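You operate a simulated robot arm through the tools that you are given. There is no shell and no other tool.

Carry out the task below with a simulated two-armed robot. There is one attempt and no reset: what you move stays moved.

TASK
Switch the boost switch on. Pick up the carton labelled "tomato" from the top of the steel bench with one hand, pass it to the other hand and put it on the top of the fridge. Put the scrubbing brush on the top of the wooden bench. Press the washer start button two times. Fetch the tray from the top shelf of the wire rack and set it on the middle shelf of the wire rack. Take the blue tape and leave it on the tote shelf under the packing bench. Close the middle drawer. Put the tub that says "gear" from the top of the packing bench on the clear part of the workbench and the tub labelled "bearing" on the back of the workbench. Open the washer drawer. Do these in any order. Set down upright: carton.
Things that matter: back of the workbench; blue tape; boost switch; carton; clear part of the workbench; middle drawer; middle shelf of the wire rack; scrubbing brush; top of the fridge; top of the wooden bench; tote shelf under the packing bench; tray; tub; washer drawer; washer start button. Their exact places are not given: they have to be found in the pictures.

Only the result counts: the job must be done as asked and must still hold three seconds after the hand-in. Knocking over, shifting, dropping, spilling or breaking anything else fails it.

THE ROBOT
Two 7-joint arms with fingered hands on one trunk, on a base that moves. Base frame: it is fixed to the floor where the robot stands at the start and does not move with it; the origin is under the middle of the robot, x ahead of it, y to its left, z up. Units: cm, rad, N and s.
The left shoulder is at the start at [6.4, 21.4, 89.2], the right one opposite. With the tool pointing down near the work surface each hand reaches from about 10 to 48 cm from the robot's upright axis, wherever it stands, measured 20 degrees to its own side. Places, roughly: back of the workbench [330, -90, 90]; blue tape (6x6x2 cm) [310, -50, 20]; boost switch [-240, -130, 30]; carton [-150, -250, 75]; clear part of the workbench [340, -30, 90]; middle drawer [320, -10, 50]; middle shelf of the wire rack [130, -230, 60]; scrubbing brush (17x7x9 cm) [-160, -240, 20]; top of the fridge [-130, -310, 130]; top of the wooden bench [-340, -30, 70]; tote shelf under the packing bench [500, 100, 30]; tray (24x18x11 cm) [130, -230, 90]; tub [475, 100, 100]; washer drawer [80, -270, 70]; washer start button [80, -260, 90]. Payload 3.3 kg a hand.
The TCP of each hand is the grasp point between the finger pads, 2.6 cm short of the fingertips. In the tool frame z runs along the fingers and y along their closing line. The gripper opens to 13.2 cm; its body begins 7.3 cm behind the TCP. The gripper is a hand of 2 fingers: y runs from the thumb to the fingers, the wrist lies at [0, 0, -22.4] in the tool frame, and closing takes about 1.5 s.
Orientation is that of the tool frame in the base frame, as [roll, pitch, yaw] about the fixed x, y, z axes, in that order (R = Rz(yaw) Ry(pitch) Rx(roll)). With the fingers straight down and closing along the base's y, the tool's x points along the base's -x, its y along +y and its z along -z.

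THE INTERFACE
- The arms move only by the tool servo_tool. It takes "left_motion", "right_motion" or both (then of equal length, played together; a hand with none holds still); each is a list of rows, each a list of 6 numbers: the shift along the tool's x, y, z in cm, then the turn, a rotation vector about the tool's x, y, z in rad. In form: [[tx, ty, tz, rx, ry, rz], ...]. A call has 1 to 20 rows; each row shifts and turns the commanded pose from where the row before left it, along the tool's axes as they then stand. "left_jaw" and "right_jaw" are, for a hand that has rows, the finger opening in cm, from 0 to 13.2, set as the call begins (left out, the last holds). Each row takes 0.2 s and may step no farther than 5 cm and 0.15 rad from the row before; otherwise, or with a gripper value out of range, the whole call is refused. Where a pose cannot be reached the arm comes as near as it can. A force on the tool above 40 N (or 10 N above the force at the start of the call, whichever is more), or a blocked arm, ends the call early, and 0.2 s more pass. Each finger travels about 15.3 cm/s and halts on what it meets, pressing with about 33 N; the grip force reading is that of the motor and also rises with nothing between the fingers. The clock runs only during rows and for 0.2 s after the last one: add rows that do not move to give the fingers time. It gives the time, the measured TCP pose, the force on the tool (base axes), the opening and the grip force at its end, in the units of the frame above (readings bear some noise), with the torque about the TCP (base axes, N m) and any sound that the robot's microphone picked up.
- Cameras (640 x 400 px; columns grow to the right, rows downward): "scene" is now at [16.04, -2.1, 106.12]; the picture's right is [-0.22, -0.98, 0.00], its down [-0.59, 0.13, -0.80] and it looks along [0.78, -0.17, -0.61] (base axes); focal length 223 px, centre (320, 200). "left" rides on the left gripper at [-6.6, -0.3, -9.9] in its tool frame; the picture's right is [0.04, -1.00, 0.00], its down [0.83, 0.03, -0.55] and it looks along [0.55, 0.02, 0.83] (tool axes); focal length 261 px, centre (320, 200). "right" rides on the right gripper at [6.5, -0.3, -9.9] in its tool frame; the picture's right is [0.04, 1.00, 0.00], its down [-0.83, 0.03, -0.55] and it looks along [-0.55, 0.02, 0.83] (tool axes); focal length 261 px, centre (320, 200).
- get_image(camera): a new picture of that camera. It takes no simulated time.
- lift_body(by): moves the trunk up (or, below 0, down) by that many cm; the arms and the scene camera ride with it, the base frame stays. It gives what a move gives, with no picture.
- base_move(legs): drives the robot by 1 to 6 legs, each [ahead, left, turn to the left] in cm, cm and rad, along the robot's own axes; the way and the turn of a leg run together, so that a leg with both is an arc; at most 150 cm and 3.142 rad a leg. The arms and the cameras ride along, it lands a little off, and it stops where it bumps. It gives what a move gives.
- finger_targets(finger1, thumb_bend, hand): sets how far each is bent, from 0 (flat) to 1 (curled in); at 0.3 the hand is open as for a grip, at 0.7 the pads meet at the TCP. One left out holds its place. A second passes; each finger stops where it meets its share of the squeeze, and holds until it gets a number again. A gripper value or a shape takes the hand back. It gives what a move gives, with no picture; readings hold the bend of each and the force on the fingers (four entries, about 0 where the hand has none), thumb and palm.
- hand_shape(shape, hand): the hand has 2 fingers and takes this shape, open, in about a second: jaw (thumb against the fingers, like two jaws); tri (thumb and two fingers); tip (a fingertip pinch); poke (one finger out to press); point (the index stretched); flat (the hand flat); cup (the hand cupped); fist (a fist). The gripper value then closes the fingers along that shape, each until it touches; the sizes above hold for jaw. It gives what a move gives, with no picture.
- turn_head(pan, tilt): turns the head with the scene camera to pan (to the left, within 1.501 rad either way) and tilt (down, from -0.506 to 1.204), counted from straight ahead of the robot (the tilt from the chest, where the trunk bows). It gives what a move gives.
- pixel_to_xyz(camera, pixels): for up to 12 pixels [column, row] of the newest picture of that camera ("zoom" is the newest enlarged one), the place [x, y, z] in the base frame of the surface seen there, good to about 0.2 cm. It takes no simulated time.
- close_up(camera, box): a new picture of the part [left, top, right, bottom] of that camera's present view, enlarged. It takes no simulated time.
- finish_job(): hands the job in; it is judged then, once.

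Unless the task says otherwise, let go and move clear before handing in.

The tools are called after "Request:" as name(argument=value, ...) on one line, values as JSON. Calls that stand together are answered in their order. servo_tool: Moves the arms, as the interface text tells. Its arguments: {"type":"object","properties":{"left_motion":{"type":"array","items":{"type":"array","items":{"type":"number"}}},"left_jaw":{"type":"number"},"right_motion":{"type":"array","items":{"type":"array","items":{"type":"number"}}},"right_jaw":{"type":"number"}},"required":[]} The other tools are called the same way: lift_body (by) moves the trunk up or down; hand_shape (shape, hand) gives the hand a shape; finger_targets (finger1, thumb_bend, hand) moves the fingers one by one; base_move (legs) drives the base; turn_head (pan, tilt) turns the head that bears the scene camera; get_image (camera) takes a picture; pixel_to_xyz (camera, pixels) gives the place of the surface under pixels of a picture; close_up (camera, box) takes an enlarged picture of a part of a camera's view; finish_job () hands the job in.

At the start:

```text
time_s: 0.0
left_ee_pos: [41.87, 13.85, 48.32]
left_ee_rot: [-3.141, -0.001, -3.139]
left_force: [-0.3, -1.1, 0.4]
left_wrist_torque: [-0.01, -0.02, -0.01]
left_width: 13.19
left_grasp_force: 0.1
left_shape: jaw
left_bend: [0.3, 0.3]
left_finger forces: [0.1, 0.0, 0.0, 0.0, 0.0, 0.0]
right_ee_pos: [35.85, -19.56, 43.85]
right_ee_rot: [-3.139, 0.001, -3.141]
right_force: [-0.4, -0.5, 0.4]
right_wrist_torque: [-0.01, -0.01, -0.01]
right_width: 13.2
right_grasp_force: 0.0
right_shape: jaw
right_bend: [0.3, 0.3]
right_finger forces: [0.1, 0.1, 0.1, 0.0, 0.1, 0.0]
trunk travel left (down, up): [-17.7, 58.4]
robot x, y, heading: [-0.18, 0.07, 0.001]
head pan, tilt (commanded): [-0.222, 0.651]
```

scene: 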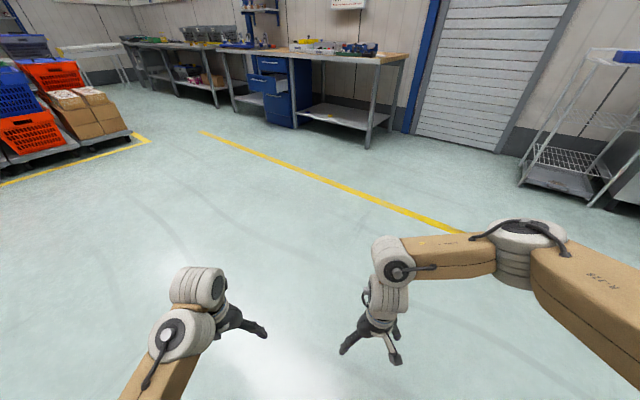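
right: 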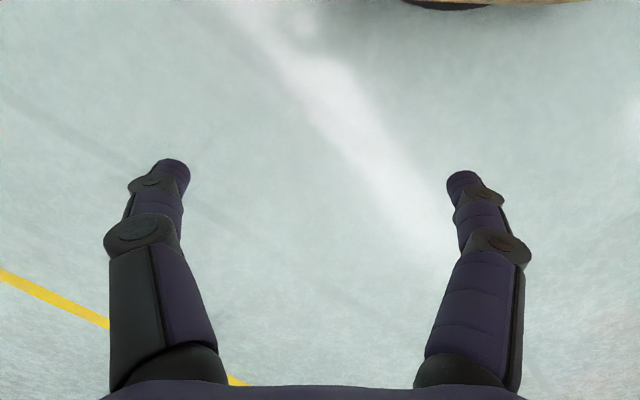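
left: 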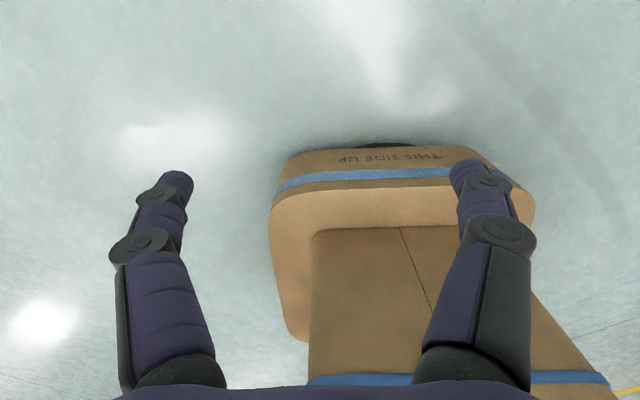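

The first picture shows the workbench with the blue drawers ahead (pixels 250-400, 40-130), pallets to the left and a wire rack at the right edge. I'll look around with the head first.

Request:
turn_head(pan=0.0, tilt=0.2)

Request:
get_image(camera="scene")

Request:
turn_head(pan=1.4, tilt=0.3)

Request:
get_image(camera="scene")

Request:
turn_head(pan=-1.2, tilt=0.3)

Request:
get_image(camera="scene")

```text
time_s: 0.9
left_ee_pos: [41.96, 13.73, 48.25]
left_ee_rot: [-3.141, 0.001, 3.141]
left_force: [0.8, 0.4, 0.4]
left_wrist_torque: [0.01, -0.02, 0.04]
left_width: 13.18
left_grasp_force: 0.1
left_shape: jaw
left_bend: [0.3, 0.3]
left_finger forces: [0.0, 0.0, 0.1, 0.0, 0.0, 0.0]
right_ee_pos: [35.86, -19.42, 43.87]
right_ee_rot: [-3.141, -0.001, -3.141]
right_force: [0.0, -0.1, 0.0]
right_wrist_torque: [0.03, -0.01, 0.0]
right_width: 13.19
right_grasp_force: 0.0
right_shape: jaw
right_bend: [0.3, 0.3]
right_finger forces: [0.0, 0.1, 0.1, 0.0, 0.0, 0.0]
trunk travel left (down, up): [-17.7, 58.4]
robot x, y, heading: [-0.2, 0.14, -0.0]
head pan, tilt (commanded): [0.0, 0.201]
```

```text
taken
```

scene: 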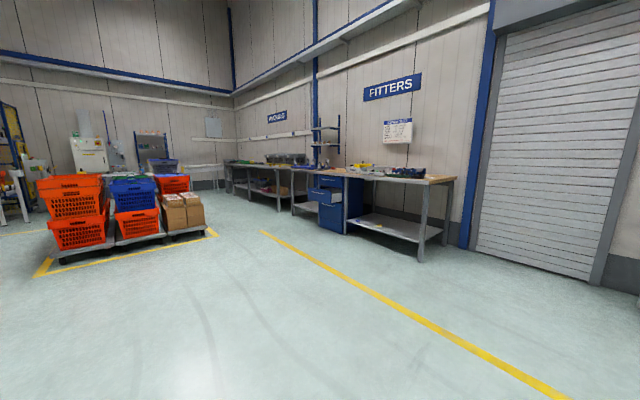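

```text
time_s: 2.4
left_ee_pos: [42.0, 13.89, 48.34]
left_ee_rot: [-3.141, 0.0, -3.141]
left_force: [0.9, 0.1, 0.6]
left_wrist_torque: [0.03, 0.01, -0.01]
left_width: 13.19
left_grasp_force: 0.0
left_shape: jaw
left_bend: [0.3, 0.3]
left_finger forces: [0.0, 0.1, 0.1, 0.0, 0.0, 0.1]
right_ee_pos: [35.81, -19.48, 43.81]
right_ee_rot: [3.142, 0.001, -3.141]
right_force: [-0.2, 0.7, -0.2]
right_wrist_torque: [0.02, 0.02, 0.04]
right_width: 13.2
right_grasp_force: 0.1
right_shape: jaw
right_bend: [0.3, 0.3]
right_finger forces: [0.1, 0.0, 0.0, 0.0, 0.1, 0.1]
trunk travel left (down, up): [-17.7, 58.4]
robot x, y, heading: [-0.02, -0.11, 0.001]
head pan, tilt (commanded): [1.4, 0.3]
```

```text
taken
```

scene: 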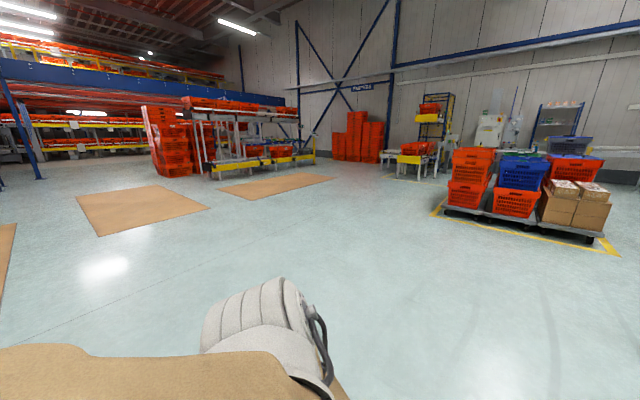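

```text
time_s: 4.8
left_ee_pos: [41.92, 13.75, 48.3]
left_ee_rot: [-3.14, 0.0, -3.14]
left_force: [-0.8, -0.4, -0.3]
left_wrist_torque: [0.01, 0.0, -0.01]
left_width: 13.17
left_grasp_force: 0.0
left_shape: jaw
left_bend: [0.3, 0.3]
left_finger forces: [0.0, 0.1, 0.1, 0.0, 0.0, 0.1]
right_ee_pos: [35.81, -19.53, 43.87]
right_ee_rot: [-3.141, -0.001, -3.141]
right_force: [-0.9, 0.0, -0.6]
right_wrist_torque: [-0.03, 0.04, 0.02]
right_width: 13.23
right_grasp_force: 0.1
right_shape: jaw
right_bend: [0.3, 0.3]
right_finger forces: [0.0, 0.1, 0.1, 0.1, 0.0, 0.0]
trunk travel left (down, up): [-17.7, 58.4]
robot x, y, heading: [0.45, -0.27, 0.004]
head pan, tilt (commanded): [-1.201, 0.3]
```

```text
taken
```

scene: 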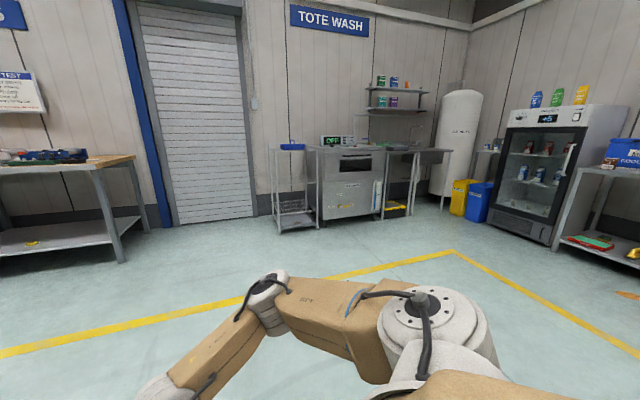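

The picture at pan -1.2 shows the wire rack (270-320, 145-230), washer (320-385), fridge (560, 170) and part of the steel bench at the right. I'll zoom in on these, then turn the base to see behind.

Request:
close_up(camera="scene", box=[260, 60, 460, 240])

Request:
close_up(camera="scene", box=[460, 70, 640, 270])

Request:
turn_head(pan=-1.5, tilt=0.3)

Request:
get_image(camera="scene")

```text
2.22 times, centred on (360, 150) of scene
```

zoom: 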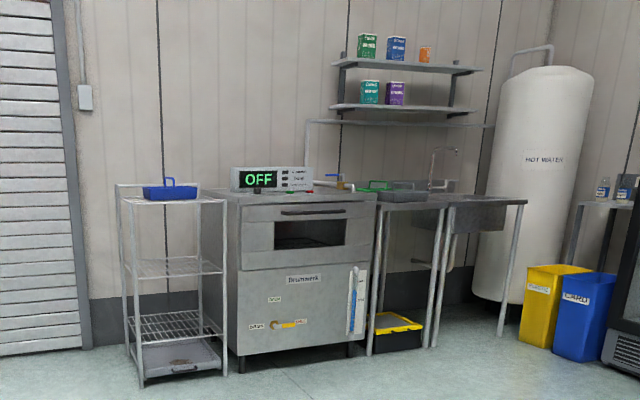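

```text
2.00 times, centred on (550, 170) of scene
```

zoom: 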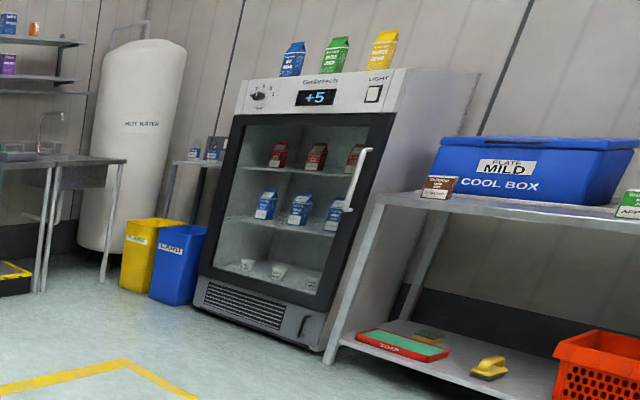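

```text
time_s: 5.6
left_ee_pos: [42.03, 13.8, 48.23]
left_ee_rot: [3.14, -0.001, -3.141]
left_force: [0.1, -0.6, -0.6]
left_wrist_torque: [0.01, -0.03, 0.0]
left_width: 13.18
left_grasp_force: 0.1
left_shape: jaw
left_bend: [0.3, 0.3]
left_finger forces: [0.1, 0.1, 0.0, 0.1, 0.1, 0.0]
right_ee_pos: [35.92, -19.54, 43.86]
right_ee_rot: [3.141, 0.002, 3.141]
right_force: [-0.9, -0.2, 0.8]
right_wrist_torque: [0.01, -0.03, -0.02]
right_width: 13.19
right_grasp_force: 0.1
right_shape: jaw
right_bend: [0.3, 0.3]
right_finger forces: [0.1, 0.1, 0.1, 0.0, 0.1, 0.0]
trunk travel left (down, up): [-17.7, 58.4]
robot x, y, heading: [0.04, 0.18, 0.003]
head pan, tilt (commanded): [-1.499, 0.3]
```

```text
taken
```

scene: 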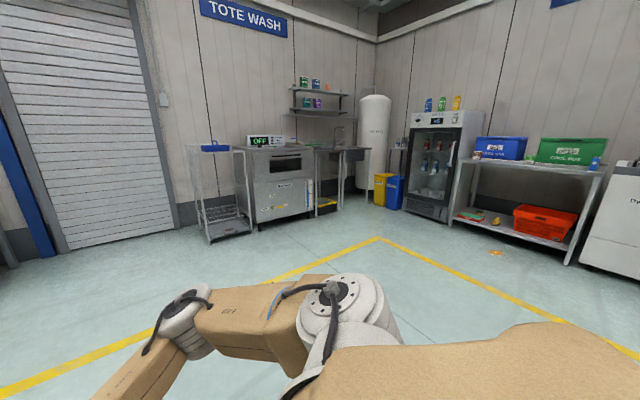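

The area around me is clear floor. I'll turn the base to the right to see the back side (boost switch, wooden bench).

Request:
base_move(legs=[[0, 0, -1.57]])

Request:
turn_head(pan=-1.2, tilt=0.3)

Request:
get_image(camera="scene")

Request:
turn_head(pan=-0.4, tilt=0.3)

Request:
get_image(camera="scene")

```text
time_s: 9.8
left_ee_pos: [13.23, -42.2, 48.29]
left_ee_rot: [-3.141, 0.0, 1.558]
left_force: [-0.1, 0.4, -0.2]
left_wrist_torque: [-0.01, -0.03, -0.02]
left_width: 13.2
left_grasp_force: 0.0
left_shape: jaw
left_bend: [0.3, 0.3]
left_finger forces: [0.1, 0.1, 0.0, 0.1, 0.0, 0.0]
right_ee_pos: [-19.99, -35.65, 43.8]
right_ee_rot: [3.141, 0.0, 1.558]
right_force: [-0.6, 0.3, -0.2]
right_wrist_torque: [0.0, 0.03, -0.01]
right_width: 13.2
right_grasp_force: 0.0
right_shape: jaw
right_bend: [0.3, 0.3]
right_finger forces: [0.0, 0.0, 0.0, 0.0, 0.1, 0.0]
trunk travel left (down, up): [-17.7, 58.4]
robot x, y, heading: [-0.25, 0.01, -1.584]
head pan, tilt (commanded): [-1.499, 0.3]
```

```text
time_s: 10.6
left_ee_pos: [13.16, -42.1, 48.28]
left_ee_rot: [-3.141, 0.0, 1.557]
left_force: [0.4, -0.2, 1.0]
left_wrist_torque: [0.02, -0.03, 0.01]
left_width: 13.2
left_grasp_force: 0.0
left_shape: jaw
left_bend: [0.3, 0.3]
left_finger forces: [0.1, 0.0, 0.1, 0.0, 0.0, 0.1]
right_ee_pos: [-19.95, -35.66, 43.76]
right_ee_rot: [3.141, 0.0, 1.556]
right_force: [-1.1, 0.4, -0.1]
right_wrist_torque: [0.01, 0.0, -0.02]
right_width: 13.2
right_grasp_force: 0.2
right_shape: jaw
right_bend: [0.3, 0.3]
right_finger forces: [0.0, 0.0, 0.0, 0.0, 0.1, 0.0]
trunk travel left (down, up): [-17.7, 58.4]
robot x, y, heading: [0.07, -0.32, -1.586]
head pan, tilt (commanded): [-1.201, 0.3]
```

```text
taken
```

scene: 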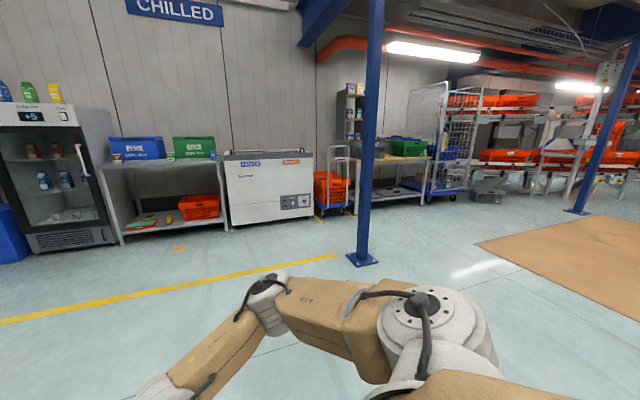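

```text
time_s: 11.7
left_ee_pos: [13.22, -42.13, 48.22]
left_ee_rot: [-3.142, -0.002, 1.555]
left_force: [-0.1, -0.5, 0.4]
left_wrist_torque: [-0.04, 0.01, -0.01]
left_width: 13.2
left_grasp_force: 0.0
left_shape: jaw
left_bend: [0.3, 0.3]
left_finger forces: [0.0, 0.0, 0.1, 0.0, 0.0, 0.0]
right_ee_pos: [-19.94, -35.53, 43.88]
right_ee_rot: [-3.141, 0.001, 1.558]
right_force: [0.4, 0.1, 0.8]
right_wrist_torque: [0.0, 0.0, 0.0]
right_width: 13.19
right_grasp_force: 0.0
right_shape: jaw
right_bend: [0.3, 0.3]
right_finger forces: [0.0, 0.0, 0.1, 0.0, 0.0, 0.1]
trunk travel left (down, up): [-17.7, 58.4]
robot x, y, heading: [-0.02, -0.06, -1.583]
head pan, tilt (commanded): [-0.4, 0.3]
```

```text
taken
```

scene: 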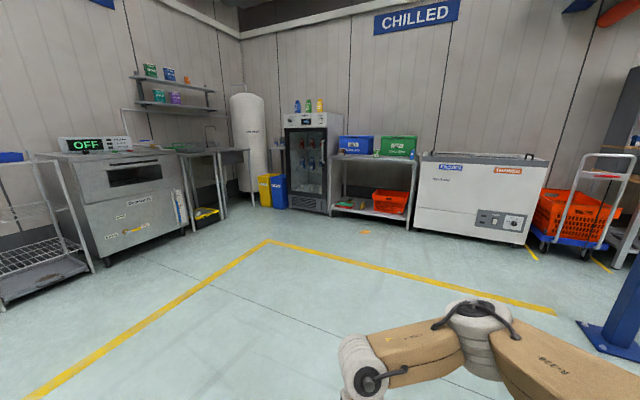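

Looking toward the chilled area: fridge at (305,160), steel bench at (375,170), freezer at (480,195). I'll zoom and measure.

Request:
close_up(camera="scene", box=[270, 90, 430, 230])

Request:
pixel_to_xyz(camera="scene", pixels=[[335, 208], [407, 229], [412, 231], [527, 246], [445, 209], [387, 166], [325, 214], [290, 208], [60, 230], [95, 268], [480, 220], [512, 222]])

Request:
close_up(camera="scene", box=[400, 140, 640, 290])

```text
2.86 times, centred on (350, 160) of scene
```

zoom: 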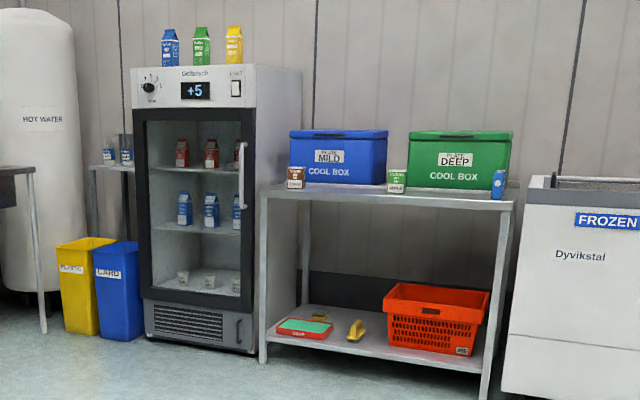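

```text
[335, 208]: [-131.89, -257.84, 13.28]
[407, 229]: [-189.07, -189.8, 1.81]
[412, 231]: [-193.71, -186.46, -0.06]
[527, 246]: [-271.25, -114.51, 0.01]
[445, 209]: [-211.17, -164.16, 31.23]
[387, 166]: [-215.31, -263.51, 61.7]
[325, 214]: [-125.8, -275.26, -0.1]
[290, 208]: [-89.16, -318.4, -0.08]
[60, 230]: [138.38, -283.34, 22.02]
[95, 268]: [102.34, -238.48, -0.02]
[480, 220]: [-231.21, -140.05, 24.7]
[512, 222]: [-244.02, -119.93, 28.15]
```

```text
2.67 times, centred on (520, 215) of scene
```

zoom: 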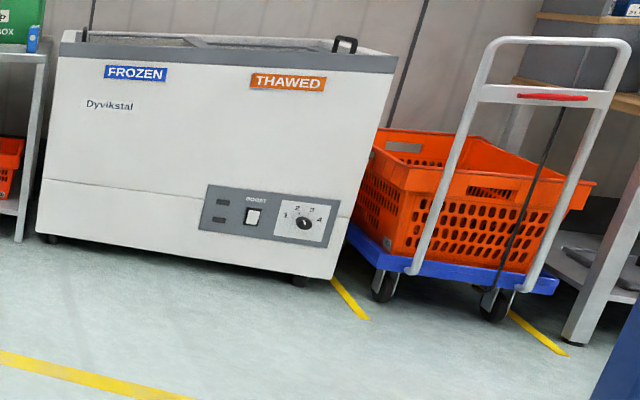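

The boost switch is on the freezer panel at scene pixel (495,221). I'll measure it, the blue post, and the freezer geometry before driving.

Request:
pixel_to_xyz(camera="scene", pixels=[[495, 221], [580, 322], [605, 350], [420, 225], [526, 236], [334, 212], [371, 160], [371, 166], [384, 156], [310, 90], [450, 260], [362, 233]])

Request:
base_move(legs=[[0, 0, -0.92]])

Request:
turn_head(pan=0.0, tilt=0.3)

Request:
get_image(camera="scene")

Request:
turn_head(pan=-1.2, tilt=0.3)

Request:
get_image(camera="scene")

```text
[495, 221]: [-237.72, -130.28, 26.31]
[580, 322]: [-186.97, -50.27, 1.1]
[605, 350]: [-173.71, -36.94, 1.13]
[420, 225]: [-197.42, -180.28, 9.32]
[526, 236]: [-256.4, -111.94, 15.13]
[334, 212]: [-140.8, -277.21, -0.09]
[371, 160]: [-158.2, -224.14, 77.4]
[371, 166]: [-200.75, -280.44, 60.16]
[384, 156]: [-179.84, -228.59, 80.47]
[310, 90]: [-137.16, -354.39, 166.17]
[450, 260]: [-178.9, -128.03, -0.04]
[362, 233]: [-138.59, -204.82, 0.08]
```

```text
time_s: 14.6
left_ee_pos: [-26.31, -35.62, 48.25]
left_ee_rot: [3.141, 0.001, 0.619]
left_force: [0.8, 0.3, 0.5]
left_wrist_torque: [-0.01, -0.01, -0.02]
left_width: 13.21
left_grasp_force: 0.1
left_shape: jaw
left_bend: [0.3, 0.3]
left_finger forces: [0.0, 0.0, 0.0, 0.1, 0.0, 0.0]
right_ee_pos: [-40.54, -4.87, 43.77]
right_ee_rot: [-3.14, -0.001, 0.618]
right_force: [0.6, 0.5, 0.3]
right_wrist_torque: [0.02, 0.0, -0.04]
right_width: 13.2
right_grasp_force: 0.0
right_shape: jaw
right_bend: [0.3, 0.3]
right_finger forces: [0.0, 0.0, 0.0, 0.0, 0.0, 0.0]
trunk travel left (down, up): [-17.7, 58.4]
robot x, y, heading: [-0.23, -0.18, -2.521]
head pan, tilt (commanded): [-0.4, 0.3]
```

```text
time_s: 15.4
left_ee_pos: [-26.15, -35.52, 48.32]
left_ee_rot: [-3.141, 0.0, 0.619]
left_force: [0.5, 0.2, 0.6]
left_wrist_torque: [-0.04, 0.0, 0.04]
left_width: 13.19
left_grasp_force: 0.0
left_shape: jaw
left_bend: [0.3, 0.3]
left_finger forces: [0.1, 0.0, 0.0, 0.0, 0.0, 0.0]
right_ee_pos: [-40.33, -4.81, 43.81]
right_ee_rot: [-3.141, 0.001, 0.619]
right_force: [-0.5, 0.5, -0.2]
right_wrist_torque: [-0.01, 0.0, 0.0]
right_width: 13.17
right_grasp_force: 0.0
right_shape: jaw
right_bend: [0.3, 0.3]
right_finger forces: [0.1, 0.0, 0.0, 0.0, 0.1, 0.0]
trunk travel left (down, up): [-17.7, 58.4]
robot x, y, heading: [-0.29, -0.13, -2.522]
head pan, tilt (commanded): [0.0, 0.3]
```

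```text
taken
```

scene: 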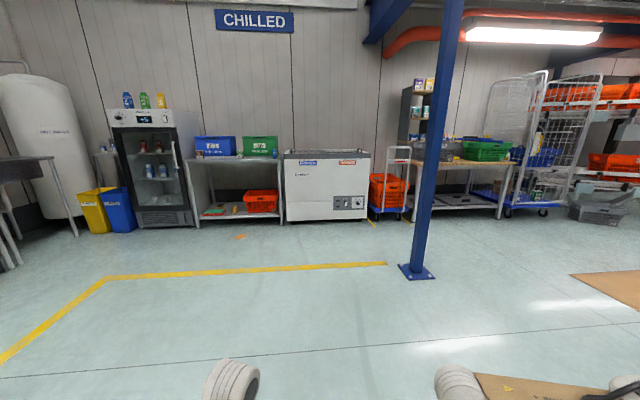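

```text
time_s: 16.8
left_ee_pos: [-26.2, -35.58, 48.24]
left_ee_rot: [-3.141, 0.0, 0.618]
left_force: [-0.6, -0.1, -0.8]
left_wrist_torque: [0.01, -0.02, 0.0]
left_width: 13.17
left_grasp_force: 0.0
left_shape: jaw
left_bend: [0.3, 0.3]
left_finger forces: [0.0, 0.0, 0.0, 0.1, 0.1, 0.0]
right_ee_pos: [-40.48, -4.92, 43.82]
right_ee_rot: [3.14, 0.0, 0.617]
right_force: [-0.7, -1.1, -1.0]
right_wrist_torque: [0.01, 0.03, -0.02]
right_width: 13.2
right_grasp_force: 0.0
right_shape: jaw
right_bend: [0.3, 0.3]
right_finger forces: [0.0, 0.0, 0.0, 0.0, 0.0, 0.0]
trunk travel left (down, up): [-17.7, 58.4]
robot x, y, heading: [-0.12, -0.03, -2.52]
head pan, tilt (commanded): [-1.201, 0.3]
```

```text
taken
```

scene: 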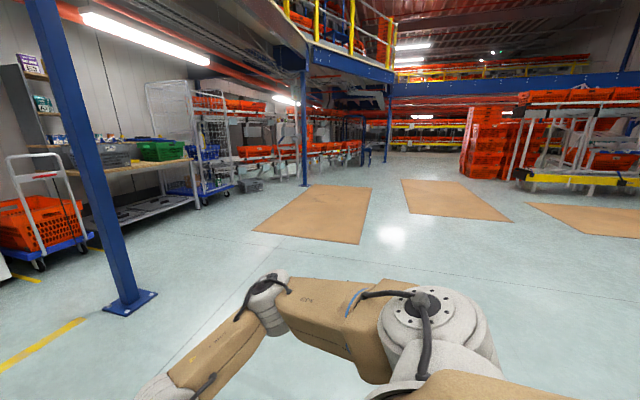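

The head-on view shows the freezer at (325,185) and the blue post at (415,270). I'll drive ahead, staying left of the post, and then look at the switch up close.

Request:
base_move(legs=[[150, 0, 0], [25, 0, 0.06]])

Request:
turn_head(pan=-0.2, tilt=0.6)

Request:
get_image(camera="scene")

```text
time_s: 25.7
left_ee_pos: [-166.36, -139.28, 48.35]
left_ee_rot: [-3.14, -0.001, 0.68]
left_force: [0.0, 0.1, 0.7]
left_wrist_torque: [-0.01, 0.04, -0.01]
left_width: 13.19
left_grasp_force: 0.0
left_shape: jaw
left_bend: [0.3, 0.3]
left_finger forces: [0.1, 0.0, 0.1, 0.0, 0.1, 0.1]
right_ee_pos: [-182.43, -109.47, 43.68]
right_ee_rot: [3.141, -0.001, 0.679]
right_force: [-0.7, 1.4, 0.1]
right_wrist_torque: [-0.02, 0.01, -0.04]
right_width: 13.2
right_grasp_force: 0.0
right_shape: jaw
right_bend: [0.3, 0.3]
right_finger forces: [0.0, 0.1, 0.0, 0.0, 0.0, 0.0]
trunk travel left (down, up): [-17.7, 58.4]
robot x, y, heading: [-142.17, -101.76, -2.464]
head pan, tilt (commanded): [-1.201, 0.3]
```

```text
time_s: 26.9
left_ee_pos: [-166.24, -139.2, 48.28]
left_ee_rot: [-3.14, 0.0, 0.679]
left_force: [-0.7, -0.3, -0.4]
left_wrist_torque: [0.01, -0.05, 0.04]
left_width: 13.18
left_grasp_force: 0.0
left_shape: jaw
left_bend: [0.3, 0.3]
left_finger forces: [0.1, 0.0, 0.0, 0.0, 0.0, 0.0]
right_ee_pos: [-182.5, -109.45, 43.82]
right_ee_rot: [-3.141, -0.001, 0.683]
right_force: [0.3, -0.6, 0.5]
right_wrist_torque: [-0.03, -0.02, -0.02]
right_width: 13.19
right_grasp_force: 0.1
right_shape: jaw
right_bend: [0.3, 0.3]
right_finger forces: [0.1, 0.1, 0.0, 0.0, 0.1, 0.0]
trunk travel left (down, up): [-17.7, 58.4]
robot x, y, heading: [-142.55, -102.02, -2.463]
head pan, tilt (commanded): [-0.201, 0.6]
```

```text
taken
```

scene: 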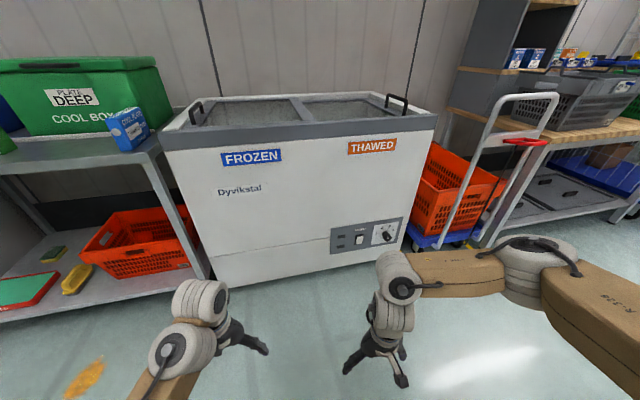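

Request:
close_up(camera="scene", box=[320, 205, 416, 265])

Request:
pixel_to_xyz(camera="scene", pixels=[[358, 239], [356, 234], [361, 244], [210, 252], [300, 250], [389, 233], [230, 210], [420, 170], [345, 235], [200, 270], [397, 245], [270, 196]])

```text
6.67 times, centred on (368, 235) of scene
```

zoom: 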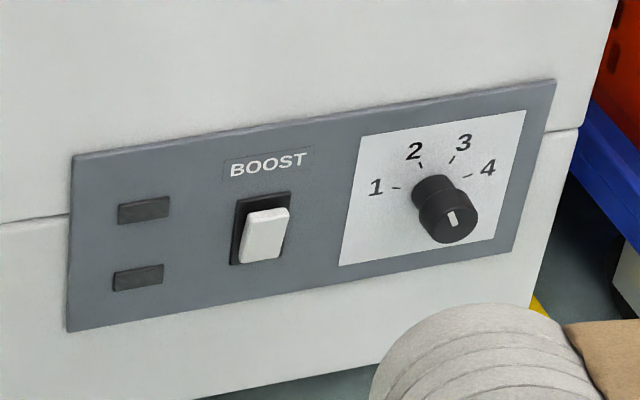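

```text
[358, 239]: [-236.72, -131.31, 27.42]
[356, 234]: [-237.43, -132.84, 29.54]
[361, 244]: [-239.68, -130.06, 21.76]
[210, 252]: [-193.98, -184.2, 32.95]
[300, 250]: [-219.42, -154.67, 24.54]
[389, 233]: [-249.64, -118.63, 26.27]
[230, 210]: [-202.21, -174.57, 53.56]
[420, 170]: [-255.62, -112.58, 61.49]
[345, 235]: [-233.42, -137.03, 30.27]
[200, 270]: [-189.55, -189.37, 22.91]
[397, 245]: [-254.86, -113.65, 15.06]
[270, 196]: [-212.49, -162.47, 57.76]
```

Request:
close_up(camera="scene", box=[348, 226, 372, 250])

Request:
pixel_to_xyz(camera="zoom", pixels=[[300, 150], [320, 180], [310, 200], [305, 220], [300, 240], [290, 270], [240, 200]])

```text
16.00 times, centred on (360, 238) of scene
```

zoom: 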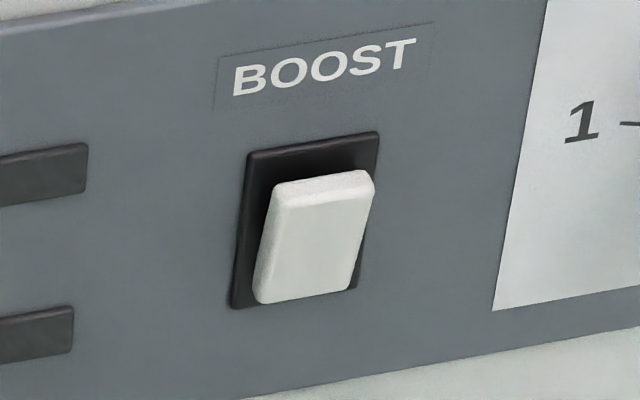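

```text
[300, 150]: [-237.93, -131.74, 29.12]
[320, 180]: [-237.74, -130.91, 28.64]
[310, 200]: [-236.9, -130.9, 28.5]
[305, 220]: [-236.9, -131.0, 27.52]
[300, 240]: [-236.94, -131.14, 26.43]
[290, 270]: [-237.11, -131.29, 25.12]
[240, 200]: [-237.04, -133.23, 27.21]
```

The rocker's top edge (zoom pixel (310,200), z 28.5) stands out about 0.4 cm more than its bottom, so it is off and its top must be pressed. I'll set the right hand to poke, point it forward and tuck the left hand back.

Request:
hand_shape(shape="poke", hand="right")

Request:
servo_tool(right_motion=[[-3.3, 0, 0, 0, -0.15, 0], [-3.3, 0, 0, 0, -0.15, 0], [-3.3, 0, 0, 0, -0.15, 0], [-3.3, 0, 0, 0, -0.15, 0], [-3.3, 0, 0, 0, -0.15, 0], [-3.3, 0, 0, 0, -0.15, 0], [-3.3, 0, 0, 0, -0.15, 0], [-3.3, 0, 0, 0, -0.15, 0], [-3.3, 0, 0, 0, -0.15, 0], [-3.3, 0, 0, 0, -0.15, 0], [-1.6, 0, 0, 0, -0.07, 0]], left_motion=[[2, 0, 0, 0, 0, 0], [2, 0, 0, 0, 0, 0], [2, 0, 0, 0, 0, 0], [2, 0, 0, 0, 0, 0], [2, 0, 0, 0, 0, 0], [0, 0, 0, 0, 0, 0], [0, 0, 0, 0, 0, 0], [0, 0, 0, 0, 0, 0], [0, 0, 0, 0, 0, 0], [0, 0, 0, 0, 0, 0], [0, 0, 0, 0, 0, 0]])

Request:
get_image(camera="scene")

Request:
get_image(camera="right")

```text
time_s: 27.8
left_ee_pos: [-166.36, -139.2, 48.19]
left_ee_rot: [3.141, 0.0, 0.678]
left_force: [0.1, -0.1, 0.1]
left_wrist_torque: [0.0, 0.01, 0.0]
left_width: 13.21
left_grasp_force: 0.0
left_shape: jaw
left_bend: [0.3, 0.3]
left_finger forces: [0.0, 0.0, 0.1, 0.0, 0.0, 0.0]
right_ee_pos: [-182.48, -109.33, 43.83]
right_ee_rot: [-3.141, -0.001, 0.681]
right_force: [0.0, -0.1, -0.7]
right_wrist_torque: [-0.03, 0.0, 0.03]
right_width: 0.0
right_grasp_force: 0.0
right_shape: poke
right_bend: [1.0, 0.44]
right_finger forces: [0.0, 0.0, 0.0, 0.0, 0.0, 0.0]
trunk travel left (down, up): [-17.7, 58.4]
robot x, y, heading: [-142.07, -102.15, -2.464]
head pan, tilt (commanded): [-0.201, 0.6]
```

```text
time_s: 30.2
left_ee_pos: [-157.12, -132.78, 46.66]
left_ee_rot: [3.14, 0.003, 0.678]
left_force: [-0.1, -0.9, 0.1]
left_wrist_torque: [0.0, -0.02, -0.02]
left_width: 13.22
left_grasp_force: 0.0
left_shape: jaw
left_bend: [0.3, 0.3]
left_finger forces: [0.0, 0.1, 0.0, 0.0, 0.0, 0.0]
left hand out of reach, approached as far as the arm can: row 2, 3, 4
right_ee_pos: [-201.16, -124.21, 64.23]
right_ee_rot: [-1.585, 1.57, 2.236]
right_force: [0.1, -0.1, 0.2]
right_wrist_torque: [0.03, 0.0, -0.04]
right_width: 0.0
right_grasp_force: 0.0
right_shape: poke
right_bend: [1.0, 0.44]
right_finger forces: [0.0, 0.0, 0.0, 0.1, 0.1, 0.0]
trunk travel left (down, up): [-17.7, 58.4]
robot x, y, heading: [-142.44, -101.96, -2.462]
head pan, tilt (commanded): [-0.201, 0.6]
```

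```text
taken
```

scene: 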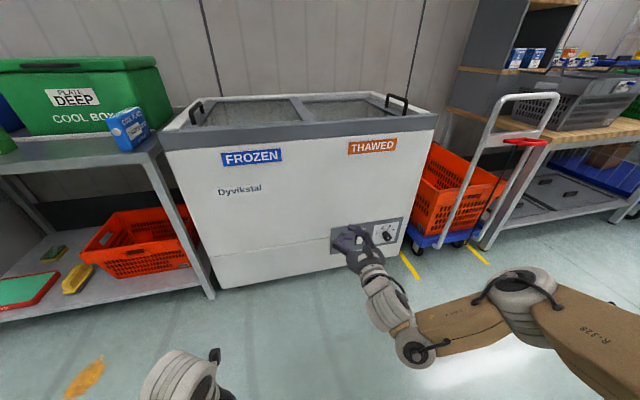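

```text
taken
```

right: 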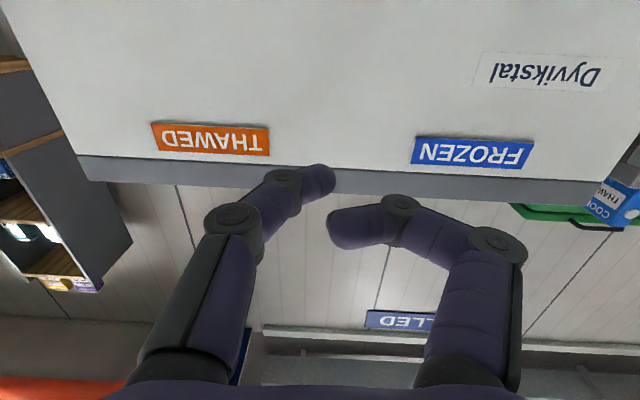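

Both fingers are seen in the right picture; the poking one ends at (325,178). I'll measure its tip relative to the TCP, then lower the trunk.

Request:
pixel_to_xyz(camera="right", pixels=[[320, 172], [328, 180], [310, 180], [335, 235], [340, 220]])

Request:
lift_body(by=-16)

```text
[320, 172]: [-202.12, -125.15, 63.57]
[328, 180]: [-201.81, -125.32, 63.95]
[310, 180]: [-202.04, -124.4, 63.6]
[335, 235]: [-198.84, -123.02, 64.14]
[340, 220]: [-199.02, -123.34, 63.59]
```

```text
time_s: 32.1
left_ee_pos: [-152.95, -129.56, 26.15]
left_ee_rot: [-3.141, -0.201, 0.679]
left_force: [-0.1, 0.0, 0.1]
left_wrist_torque: [-0.03, 0.04, 0.02]
left_width: 13.19
left_grasp_force: 0.0
left_shape: jaw
left_bend: [0.3, 0.3]
left_finger forces: [0.0, 0.0, 0.1, 0.1, 0.1, 0.0]
right_ee_pos: [-200.81, -124.38, 48.28]
right_ee_rot: [-2.669, 1.57, 1.15]
right_force: [0.2, 0.4, -0.3]
right_wrist_torque: [-0.02, 0.01, -0.03]
right_width: 0.01
right_grasp_force: 0.1
right_shape: poke
right_bend: [1.0, 0.44]
right_finger forces: [0.1, 0.0, 0.0, 0.0, 0.0, 0.1]
trunk travel left (down, up): [-1.7, 74.4]
robot x, y, heading: [-142.46, -102.04, -2.462]
head pan, tilt (commanded): [-0.201, 0.6]
```

The tip is about 1.5 cm beyond the TCP. Now I lower the right hand to about z 28.5 and check the picture for where the elbow and post are.

Request:
servo_tool(right_motion=[[4.5, 0, 0, 0, 0, 0], [4.5, 0, 0, 0, 0, 0], [4.5, 0, 0, 0, 0, 0], [4.5, 0, 0, 0, 0, 0], [1.8, 0, 0, 0, 0, 0]])

Request:
get_image(camera="scene")

```text
time_s: 33.3
left_ee_pos: [-153.09, -129.49, 26.15]
left_ee_rot: [-3.141, -0.201, 0.679]
left_force: [0.4, -0.1, 0.0]
left_wrist_torque: [-0.01, -0.01, 0.0]
left_width: 13.19
left_grasp_force: 0.0
left_shape: jaw
left_bend: [0.3, 0.3]
left_finger forces: [0.0, 0.0, 0.0, 0.0, 0.0, 0.1]
right_ee_pos: [-200.92, -124.25, 28.35]
right_ee_rot: [2.48, 1.567, 0.019]
right_force: [0.2, 0.1, -0.7]
right_wrist_torque: [-0.03, -0.01, 0.0]
right_width: 0.0
right_grasp_force: 0.2
right_shape: poke
right_bend: [1.0, 0.44]
right_finger forces: [0.0, 0.0, 0.0, 0.0, 0.1, 0.1]
trunk travel left (down, up): [-1.7, 74.4]
robot x, y, heading: [-142.52, -101.88, -2.462]
head pan, tilt (commanded): [-0.201, 0.6]
```

```text
taken
```

scene: 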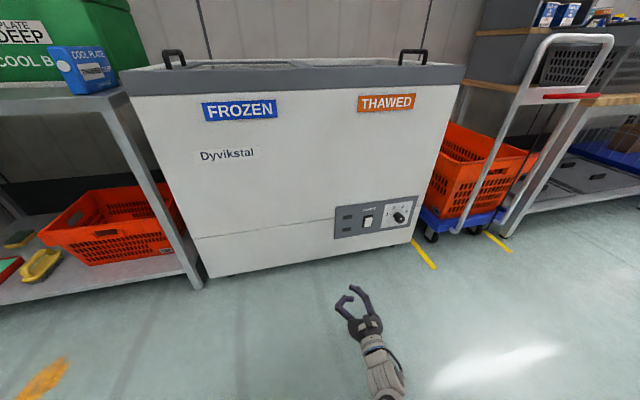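

Request:
base_move(legs=[[0, 0, 0.031], [21, -20.3, 0]])

Request:
get_image(camera="scene")

Request:
close_up(camera="right", box=[160, 0, 480, 260])

```text
time_s: 35.7
left_ee_pos: [-181.72, -128.0, 26.22]
left_ee_rot: [-3.141, -0.203, 0.72]
left_force: [0.3, -0.7, 0.5]
left_wrist_torque: [-0.03, -0.01, -0.02]
left_width: 13.22
left_grasp_force: 0.1
left_shape: jaw
left_bend: [0.3, 0.3]
left_finger forces: [0.1, 0.0, 0.0, 0.0, 0.0, 0.1]
right_ee_pos: [-229.82, -124.58, 28.38]
right_ee_rot: [3.138, 1.569, 0.713]
right_force: [-0.2, 0.5, -0.1]
right_wrist_torque: [0.0, 0.0, -0.01]
right_width: 0.0
right_grasp_force: 0.0
right_shape: poke
right_bend: [1.0, 0.44]
right_finger forces: [0.0, 0.0, 0.0, 0.0, 0.0, 0.1]
trunk travel left (down, up): [-1.7, 74.4]
robot x, y, heading: [-171.87, -100.36, -2.418]
head pan, tilt (commanded): [-0.201, 0.6]
```

```text
taken
```

scene: 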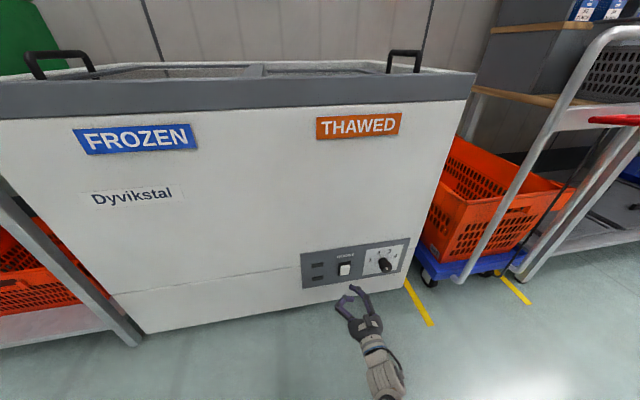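

```text
1.54 times, centred on (320, 130) of right
```

zoom: 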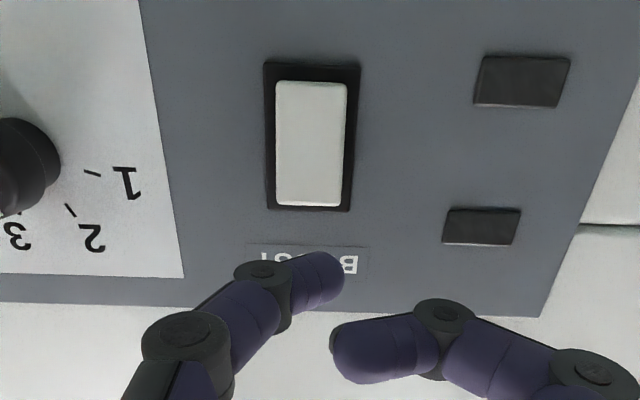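

The right camera (upside down) shows the rocker with its top at zoom (310,195) and the finger tip at (325,275). I'll measure both.

Request:
pixel_to_xyz(camera="zoom", pixels=[[310, 195], [310, 180], [310, 140], [310, 95], [325, 262], [335, 285], [345, 270]])

```text
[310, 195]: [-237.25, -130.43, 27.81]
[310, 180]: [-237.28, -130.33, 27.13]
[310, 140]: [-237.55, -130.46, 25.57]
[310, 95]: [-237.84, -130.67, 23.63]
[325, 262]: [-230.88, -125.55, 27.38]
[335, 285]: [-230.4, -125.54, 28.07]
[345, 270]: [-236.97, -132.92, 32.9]
```

Request:
servo_tool(right_motion=[[0.8, -0.5, 2, 0, 0, 0], [0, 0, 2, 0, 0, 0], [0, 0, 2, 0, 0, 0], [0, 0, 1, 0, 0, 0], [0, 0, 0.5, 0, 0, 0], [0, 0, 0.3, 0, 0, 0], [0, 0, 0.3, 0, 0, 0], [0, 0, 0.3, 0, 0, 0]])

Request:
close_up(camera="right", box=[160, 0, 480, 260])

```text
time_s: 37.5
left_ee_pos: [-181.74, -127.94, 26.17]
left_ee_rot: [3.141, -0.203, 0.72]
left_force: [0.0, 0.3, 0.5]
left_wrist_torque: [-0.03, 0.02, 0.02]
left_width: 13.2
left_grasp_force: 0.2
left_shape: jaw
left_bend: [0.3, 0.3]
left_finger forces: [0.0, 0.0, 0.0, 0.0, 0.1, 0.0]
right_ee_pos: [-235.0, -128.42, 28.03]
right_ee_rot: [3.13, 1.568, 0.708]
right_force: [-0.2, 0.5, 0.2]
right_wrist_torque: [0.01, 0.0, 0.01]
right_width: 0.01
right_grasp_force: 0.0
right_shape: poke
right_bend: [1.0, 0.44]
right_finger forces: [0.1, 0.0, 0.0, 0.0, 0.1, 0.0]
right hand out of reach, approached as far as the arm can: row 3, 4, 5, 6
trunk travel left (down, up): [-1.7, 74.4]
robot x, y, heading: [-171.84, -100.15, -2.418]
head pan, tilt (commanded): [-0.201, 0.6]
```

```text
1.54 times, centred on (320, 130) of right
```

zoom: 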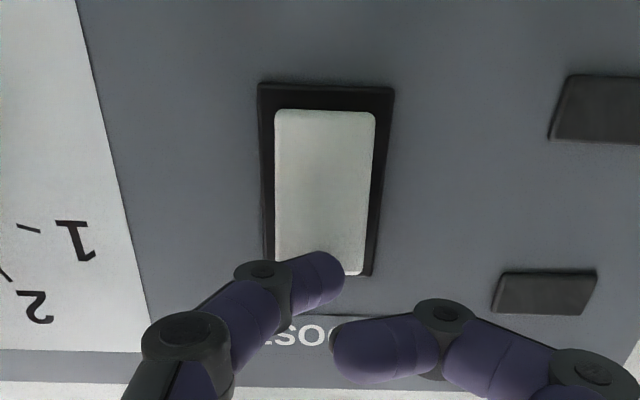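

The arm ran out of reach about 2 cm short of the rocker. I'll pull the hand back 5 cm, drive 6 cm ahead and push again.

Request:
servo_tool(right_motion=[[0, 0, -2.5, 0, 0, 0], [0, 0, -2.5, 0, 0, 0], [0, 0, -1, 0, 0, 0]])

Request:
base_move(legs=[[5.5, 0, 0]])

Request:
close_up(camera="right", box=[160, 0, 480, 260])

Request:
pixel_to_xyz(camera="zoom", pixels=[[325, 262], [310, 200], [310, 220], [330, 280]])

```text
time_s: 38.3
left_ee_pos: [-181.82, -127.9, 26.16]
left_ee_rot: [3.141, -0.202, 0.719]
left_force: [0.4, 0.2, -0.1]
left_wrist_torque: [-0.01, -0.01, -0.01]
left_width: 13.18
left_grasp_force: 0.1
left_shape: jaw
left_bend: [0.3, 0.3]
left_finger forces: [0.1, 0.0, 0.0, 0.0, 0.1, 0.1]
right_ee_pos: [-230.59, -124.59, 27.87]
right_ee_rot: [3.129, 1.57, 0.707]
right_force: [0.6, -0.7, 0.1]
right_wrist_torque: [0.0, 0.02, -0.04]
right_width: 0.0
right_grasp_force: 0.1
right_shape: poke
right_bend: [1.0, 0.44]
right_finger forces: [0.0, 0.1, 0.0, 0.1, 0.0, 0.1]
trunk travel left (down, up): [-1.7, 74.4]
robot x, y, heading: [-172.27, -100.3, -2.425]
head pan, tilt (commanded): [-0.201, 0.6]
```

```text
time_s: 39.2
left_ee_pos: [-185.91, -131.63, 26.13]
left_ee_rot: [-3.141, -0.202, 0.72]
left_force: [-0.3, 0.4, 0.3]
left_wrist_torque: [0.0, 0.0, 0.03]
left_width: 13.19
left_grasp_force: 0.0
left_shape: jaw
left_bend: [0.3, 0.3]
left_finger forces: [0.0, 0.1, 0.0, 0.0, 0.0, 0.1]
right_ee_pos: [-234.75, -128.34, 27.94]
right_ee_rot: [-3.104, 1.57, 0.758]
right_force: [-0.8, -0.5, -0.9]
right_wrist_torque: [-0.01, -0.03, 0.01]
right_width: 0.02
right_grasp_force: 0.0
right_shape: poke
right_bend: [1.0, 0.44]
right_finger forces: [0.0, 0.1, 0.0, 0.1, 0.0, 0.0]
trunk travel left (down, up): [-1.7, 74.4]
robot x, y, heading: [-176.03, -104.02, -2.425]
head pan, tilt (commanded): [-0.201, 0.6]
```

```text
1.54 times, centred on (320, 130) of right
```

zoom: 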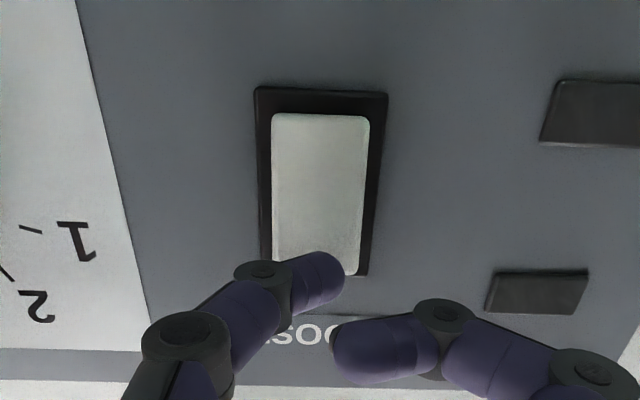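

```text
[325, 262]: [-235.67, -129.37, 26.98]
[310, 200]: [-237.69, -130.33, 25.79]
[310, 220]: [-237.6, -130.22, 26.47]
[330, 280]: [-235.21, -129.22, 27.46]
```

Request:
servo_tool(right_motion=[[0.2, 0, 0.7, 0, 0, 0], [0, 0, 0.5, 0, 0, 0], [0, 0, 0.4, 0, 0, 0], [0, 0, 0.3, 0, 0, 0], [0, 0, 0.3, 0, 0, 0], [0, 0, 0.3, 0, 0, 0], [0, 0, 0.3, 0, 0, 0], [0, 0, 0.3, 0, 0, 0], [0, 0, 0.3, 0, 0, 0]])

Request:
close_up(camera="right", box=[160, 0, 480, 260])

```text
time_s: 40.1
left_ee_pos: [-185.84, -131.58, 26.15]
left_ee_rot: [-3.141, -0.201, 0.717]
left_force: [-0.2, -0.2, -0.4]
left_wrist_torque: [0.02, 0.04, 0.01]
left_width: 13.15
left_grasp_force: 0.1
left_shape: jaw
left_bend: [0.3, 0.3]
left_finger forces: [0.0, 0.0, 0.0, 0.0, 0.0, 0.1]
right_ee_pos: [-235.83, -128.79, 27.61]
right_ee_rot: [-2.103, 1.564, 1.752]
right_force: [14.6, 11.9, 8.6]
right_wrist_torque: [-0.17, 0.08, 0.25]
right_width: 0.0
right_grasp_force: 0.2
right_shape: poke
right_bend: [1.0, 0.46]
right_finger forces: [0.0, 0.0, 0.1, 0.0, 20.2, 0.0]
trunk travel left (down, up): [-1.7, 74.4]
robot x, y, heading: [-176.32, -104.09, -2.421]
head pan, tilt (commanded): [-0.201, 0.6]
stopped in row 4 (right hand): the force on the tool passed its limit at 43 N (the readings are from after the stop); the commanded pose is now the measured one
```

```text
1.54 times, centred on (320, 130) of right
```

zoom: 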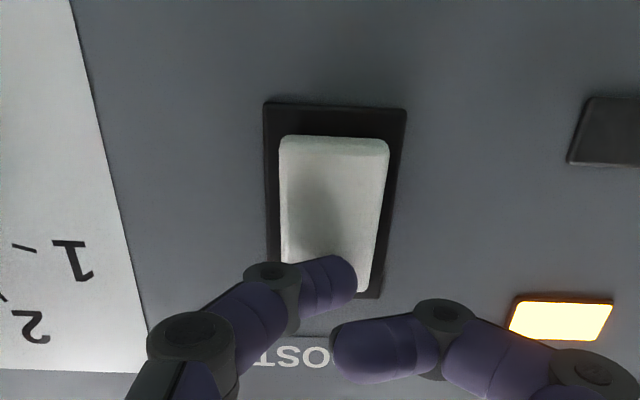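

The rocker tipped (its bottom now stands out) and the upper indicator at zoom (560,320) lit up: boost is on. I'll back off and verify from the scene camera.

Request:
servo_tool(right_motion=[[0, 0, -2.5, 0, 0, 0], [0, 0, -2.5, 0, 0, 0], [0, 0, -4, 0, 0, 0]])

Request:
get_image(camera="scene")

```text
time_s: 40.9
left_ee_pos: [-185.86, -131.6, 26.05]
left_ee_rot: [3.141, -0.201, 0.715]
left_force: [0.1, -0.4, 1.1]
left_wrist_torque: [0.01, 0.01, 0.0]
left_width: 13.19
left_grasp_force: 0.1
left_shape: jaw
left_bend: [0.3, 0.3]
left_finger forces: [0.0, 0.0, 0.0, 0.0, 0.0, 0.0]
right_ee_pos: [-229.44, -123.03, 27.62]
right_ee_rot: [-2.204, 1.563, 1.65]
right_force: [0.4, 0.3, 0.2]
right_wrist_torque: [-0.04, 0.04, 0.0]
right_width: 0.0
right_grasp_force: 0.0
right_shape: poke
right_bend: [1.0, 0.44]
right_finger forces: [0.1, 0.0, 0.0, 0.1, 0.1, 0.0]
trunk travel left (down, up): [-1.7, 74.4]
robot x, y, heading: [-176.17, -104.01, -2.422]
head pan, tilt (commanded): [-0.201, 0.6]
```

```text
taken
```

scene: 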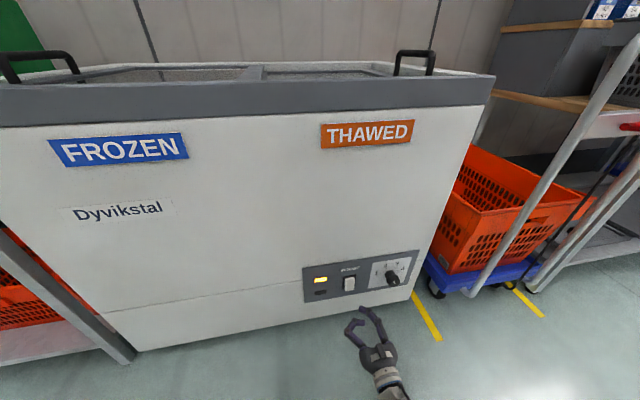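

The boost indicator is lit (321,280). Next, the steel bench: I'll back off a bit and slide left to stand in front of it, then look.

Request:
base_move(legs=[[-14, 0, -0.009], [0, 105, 0]])

Request:
turn_head(pan=0.0, tilt=0.5)

Request:
get_image(camera="scene")

```text
time_s: 47.0
left_ee_pos: [-109.38, -198.78, 26.05]
left_ee_rot: [-3.141, -0.203, 0.719]
left_force: [-0.4, 0.1, 0.1]
left_wrist_torque: [0.02, 0.0, 0.01]
left_width: 13.2
left_grasp_force: 0.0
left_shape: jaw
left_bend: [0.3, 0.3]
left_finger forces: [0.0, 0.0, 0.0, 0.1, 0.0, 0.0]
right_ee_pos: [-152.8, -190.49, 27.72]
right_ee_rot: [-2.307, 1.564, 1.548]
right_force: [-0.5, 0.1, 0.7]
right_wrist_torque: [-0.05, 0.03, 0.03]
right_width: 0.01
right_grasp_force: 0.1
right_shape: poke
right_bend: [1.0, 0.44]
right_finger forces: [0.0, 0.0, 0.0, 0.1, 0.0, 0.1]
trunk travel left (down, up): [-1.7, 74.4]
robot x, y, heading: [-99.24, -171.37, -2.425]
head pan, tilt (commanded): [-0.201, 0.6]
```

```text
time_s: 47.8
left_ee_pos: [-109.39, -198.86, 26.11]
left_ee_rot: [-3.141, -0.203, 0.718]
left_force: [-0.9, -0.1, -0.8]
left_wrist_torque: [-0.01, 0.0, 0.02]
left_width: 13.2
left_grasp_force: 0.0
left_shape: jaw
left_bend: [0.3, 0.3]
left_finger forces: [0.0, 0.1, 0.0, 0.1, 0.0, 0.1]
right_ee_pos: [-152.62, -190.57, 27.74]
right_ee_rot: [-2.32, 1.563, 1.532]
right_force: [-0.2, 0.1, -0.1]
right_wrist_torque: [0.03, -0.01, 0.01]
right_width: 0.0
right_grasp_force: 0.1
right_shape: poke
right_bend: [1.0, 0.44]
right_finger forces: [0.0, 0.0, 0.0, 0.1, 0.0, 0.0]
trunk travel left (down, up): [-1.7, 74.4]
robot x, y, heading: [-99.89, -170.8, -2.426]
head pan, tilt (commanded): [0.0, 0.499]
```

```text
taken
```

scene: 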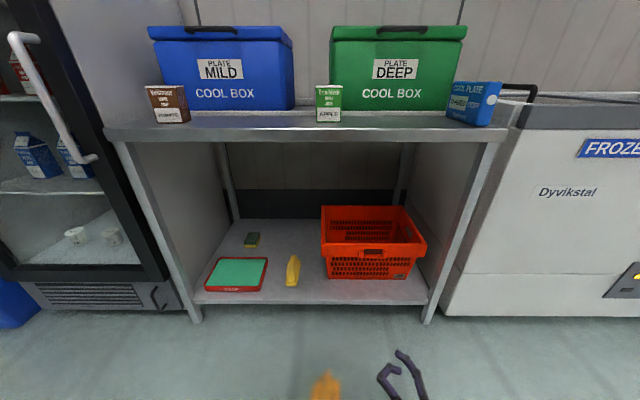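

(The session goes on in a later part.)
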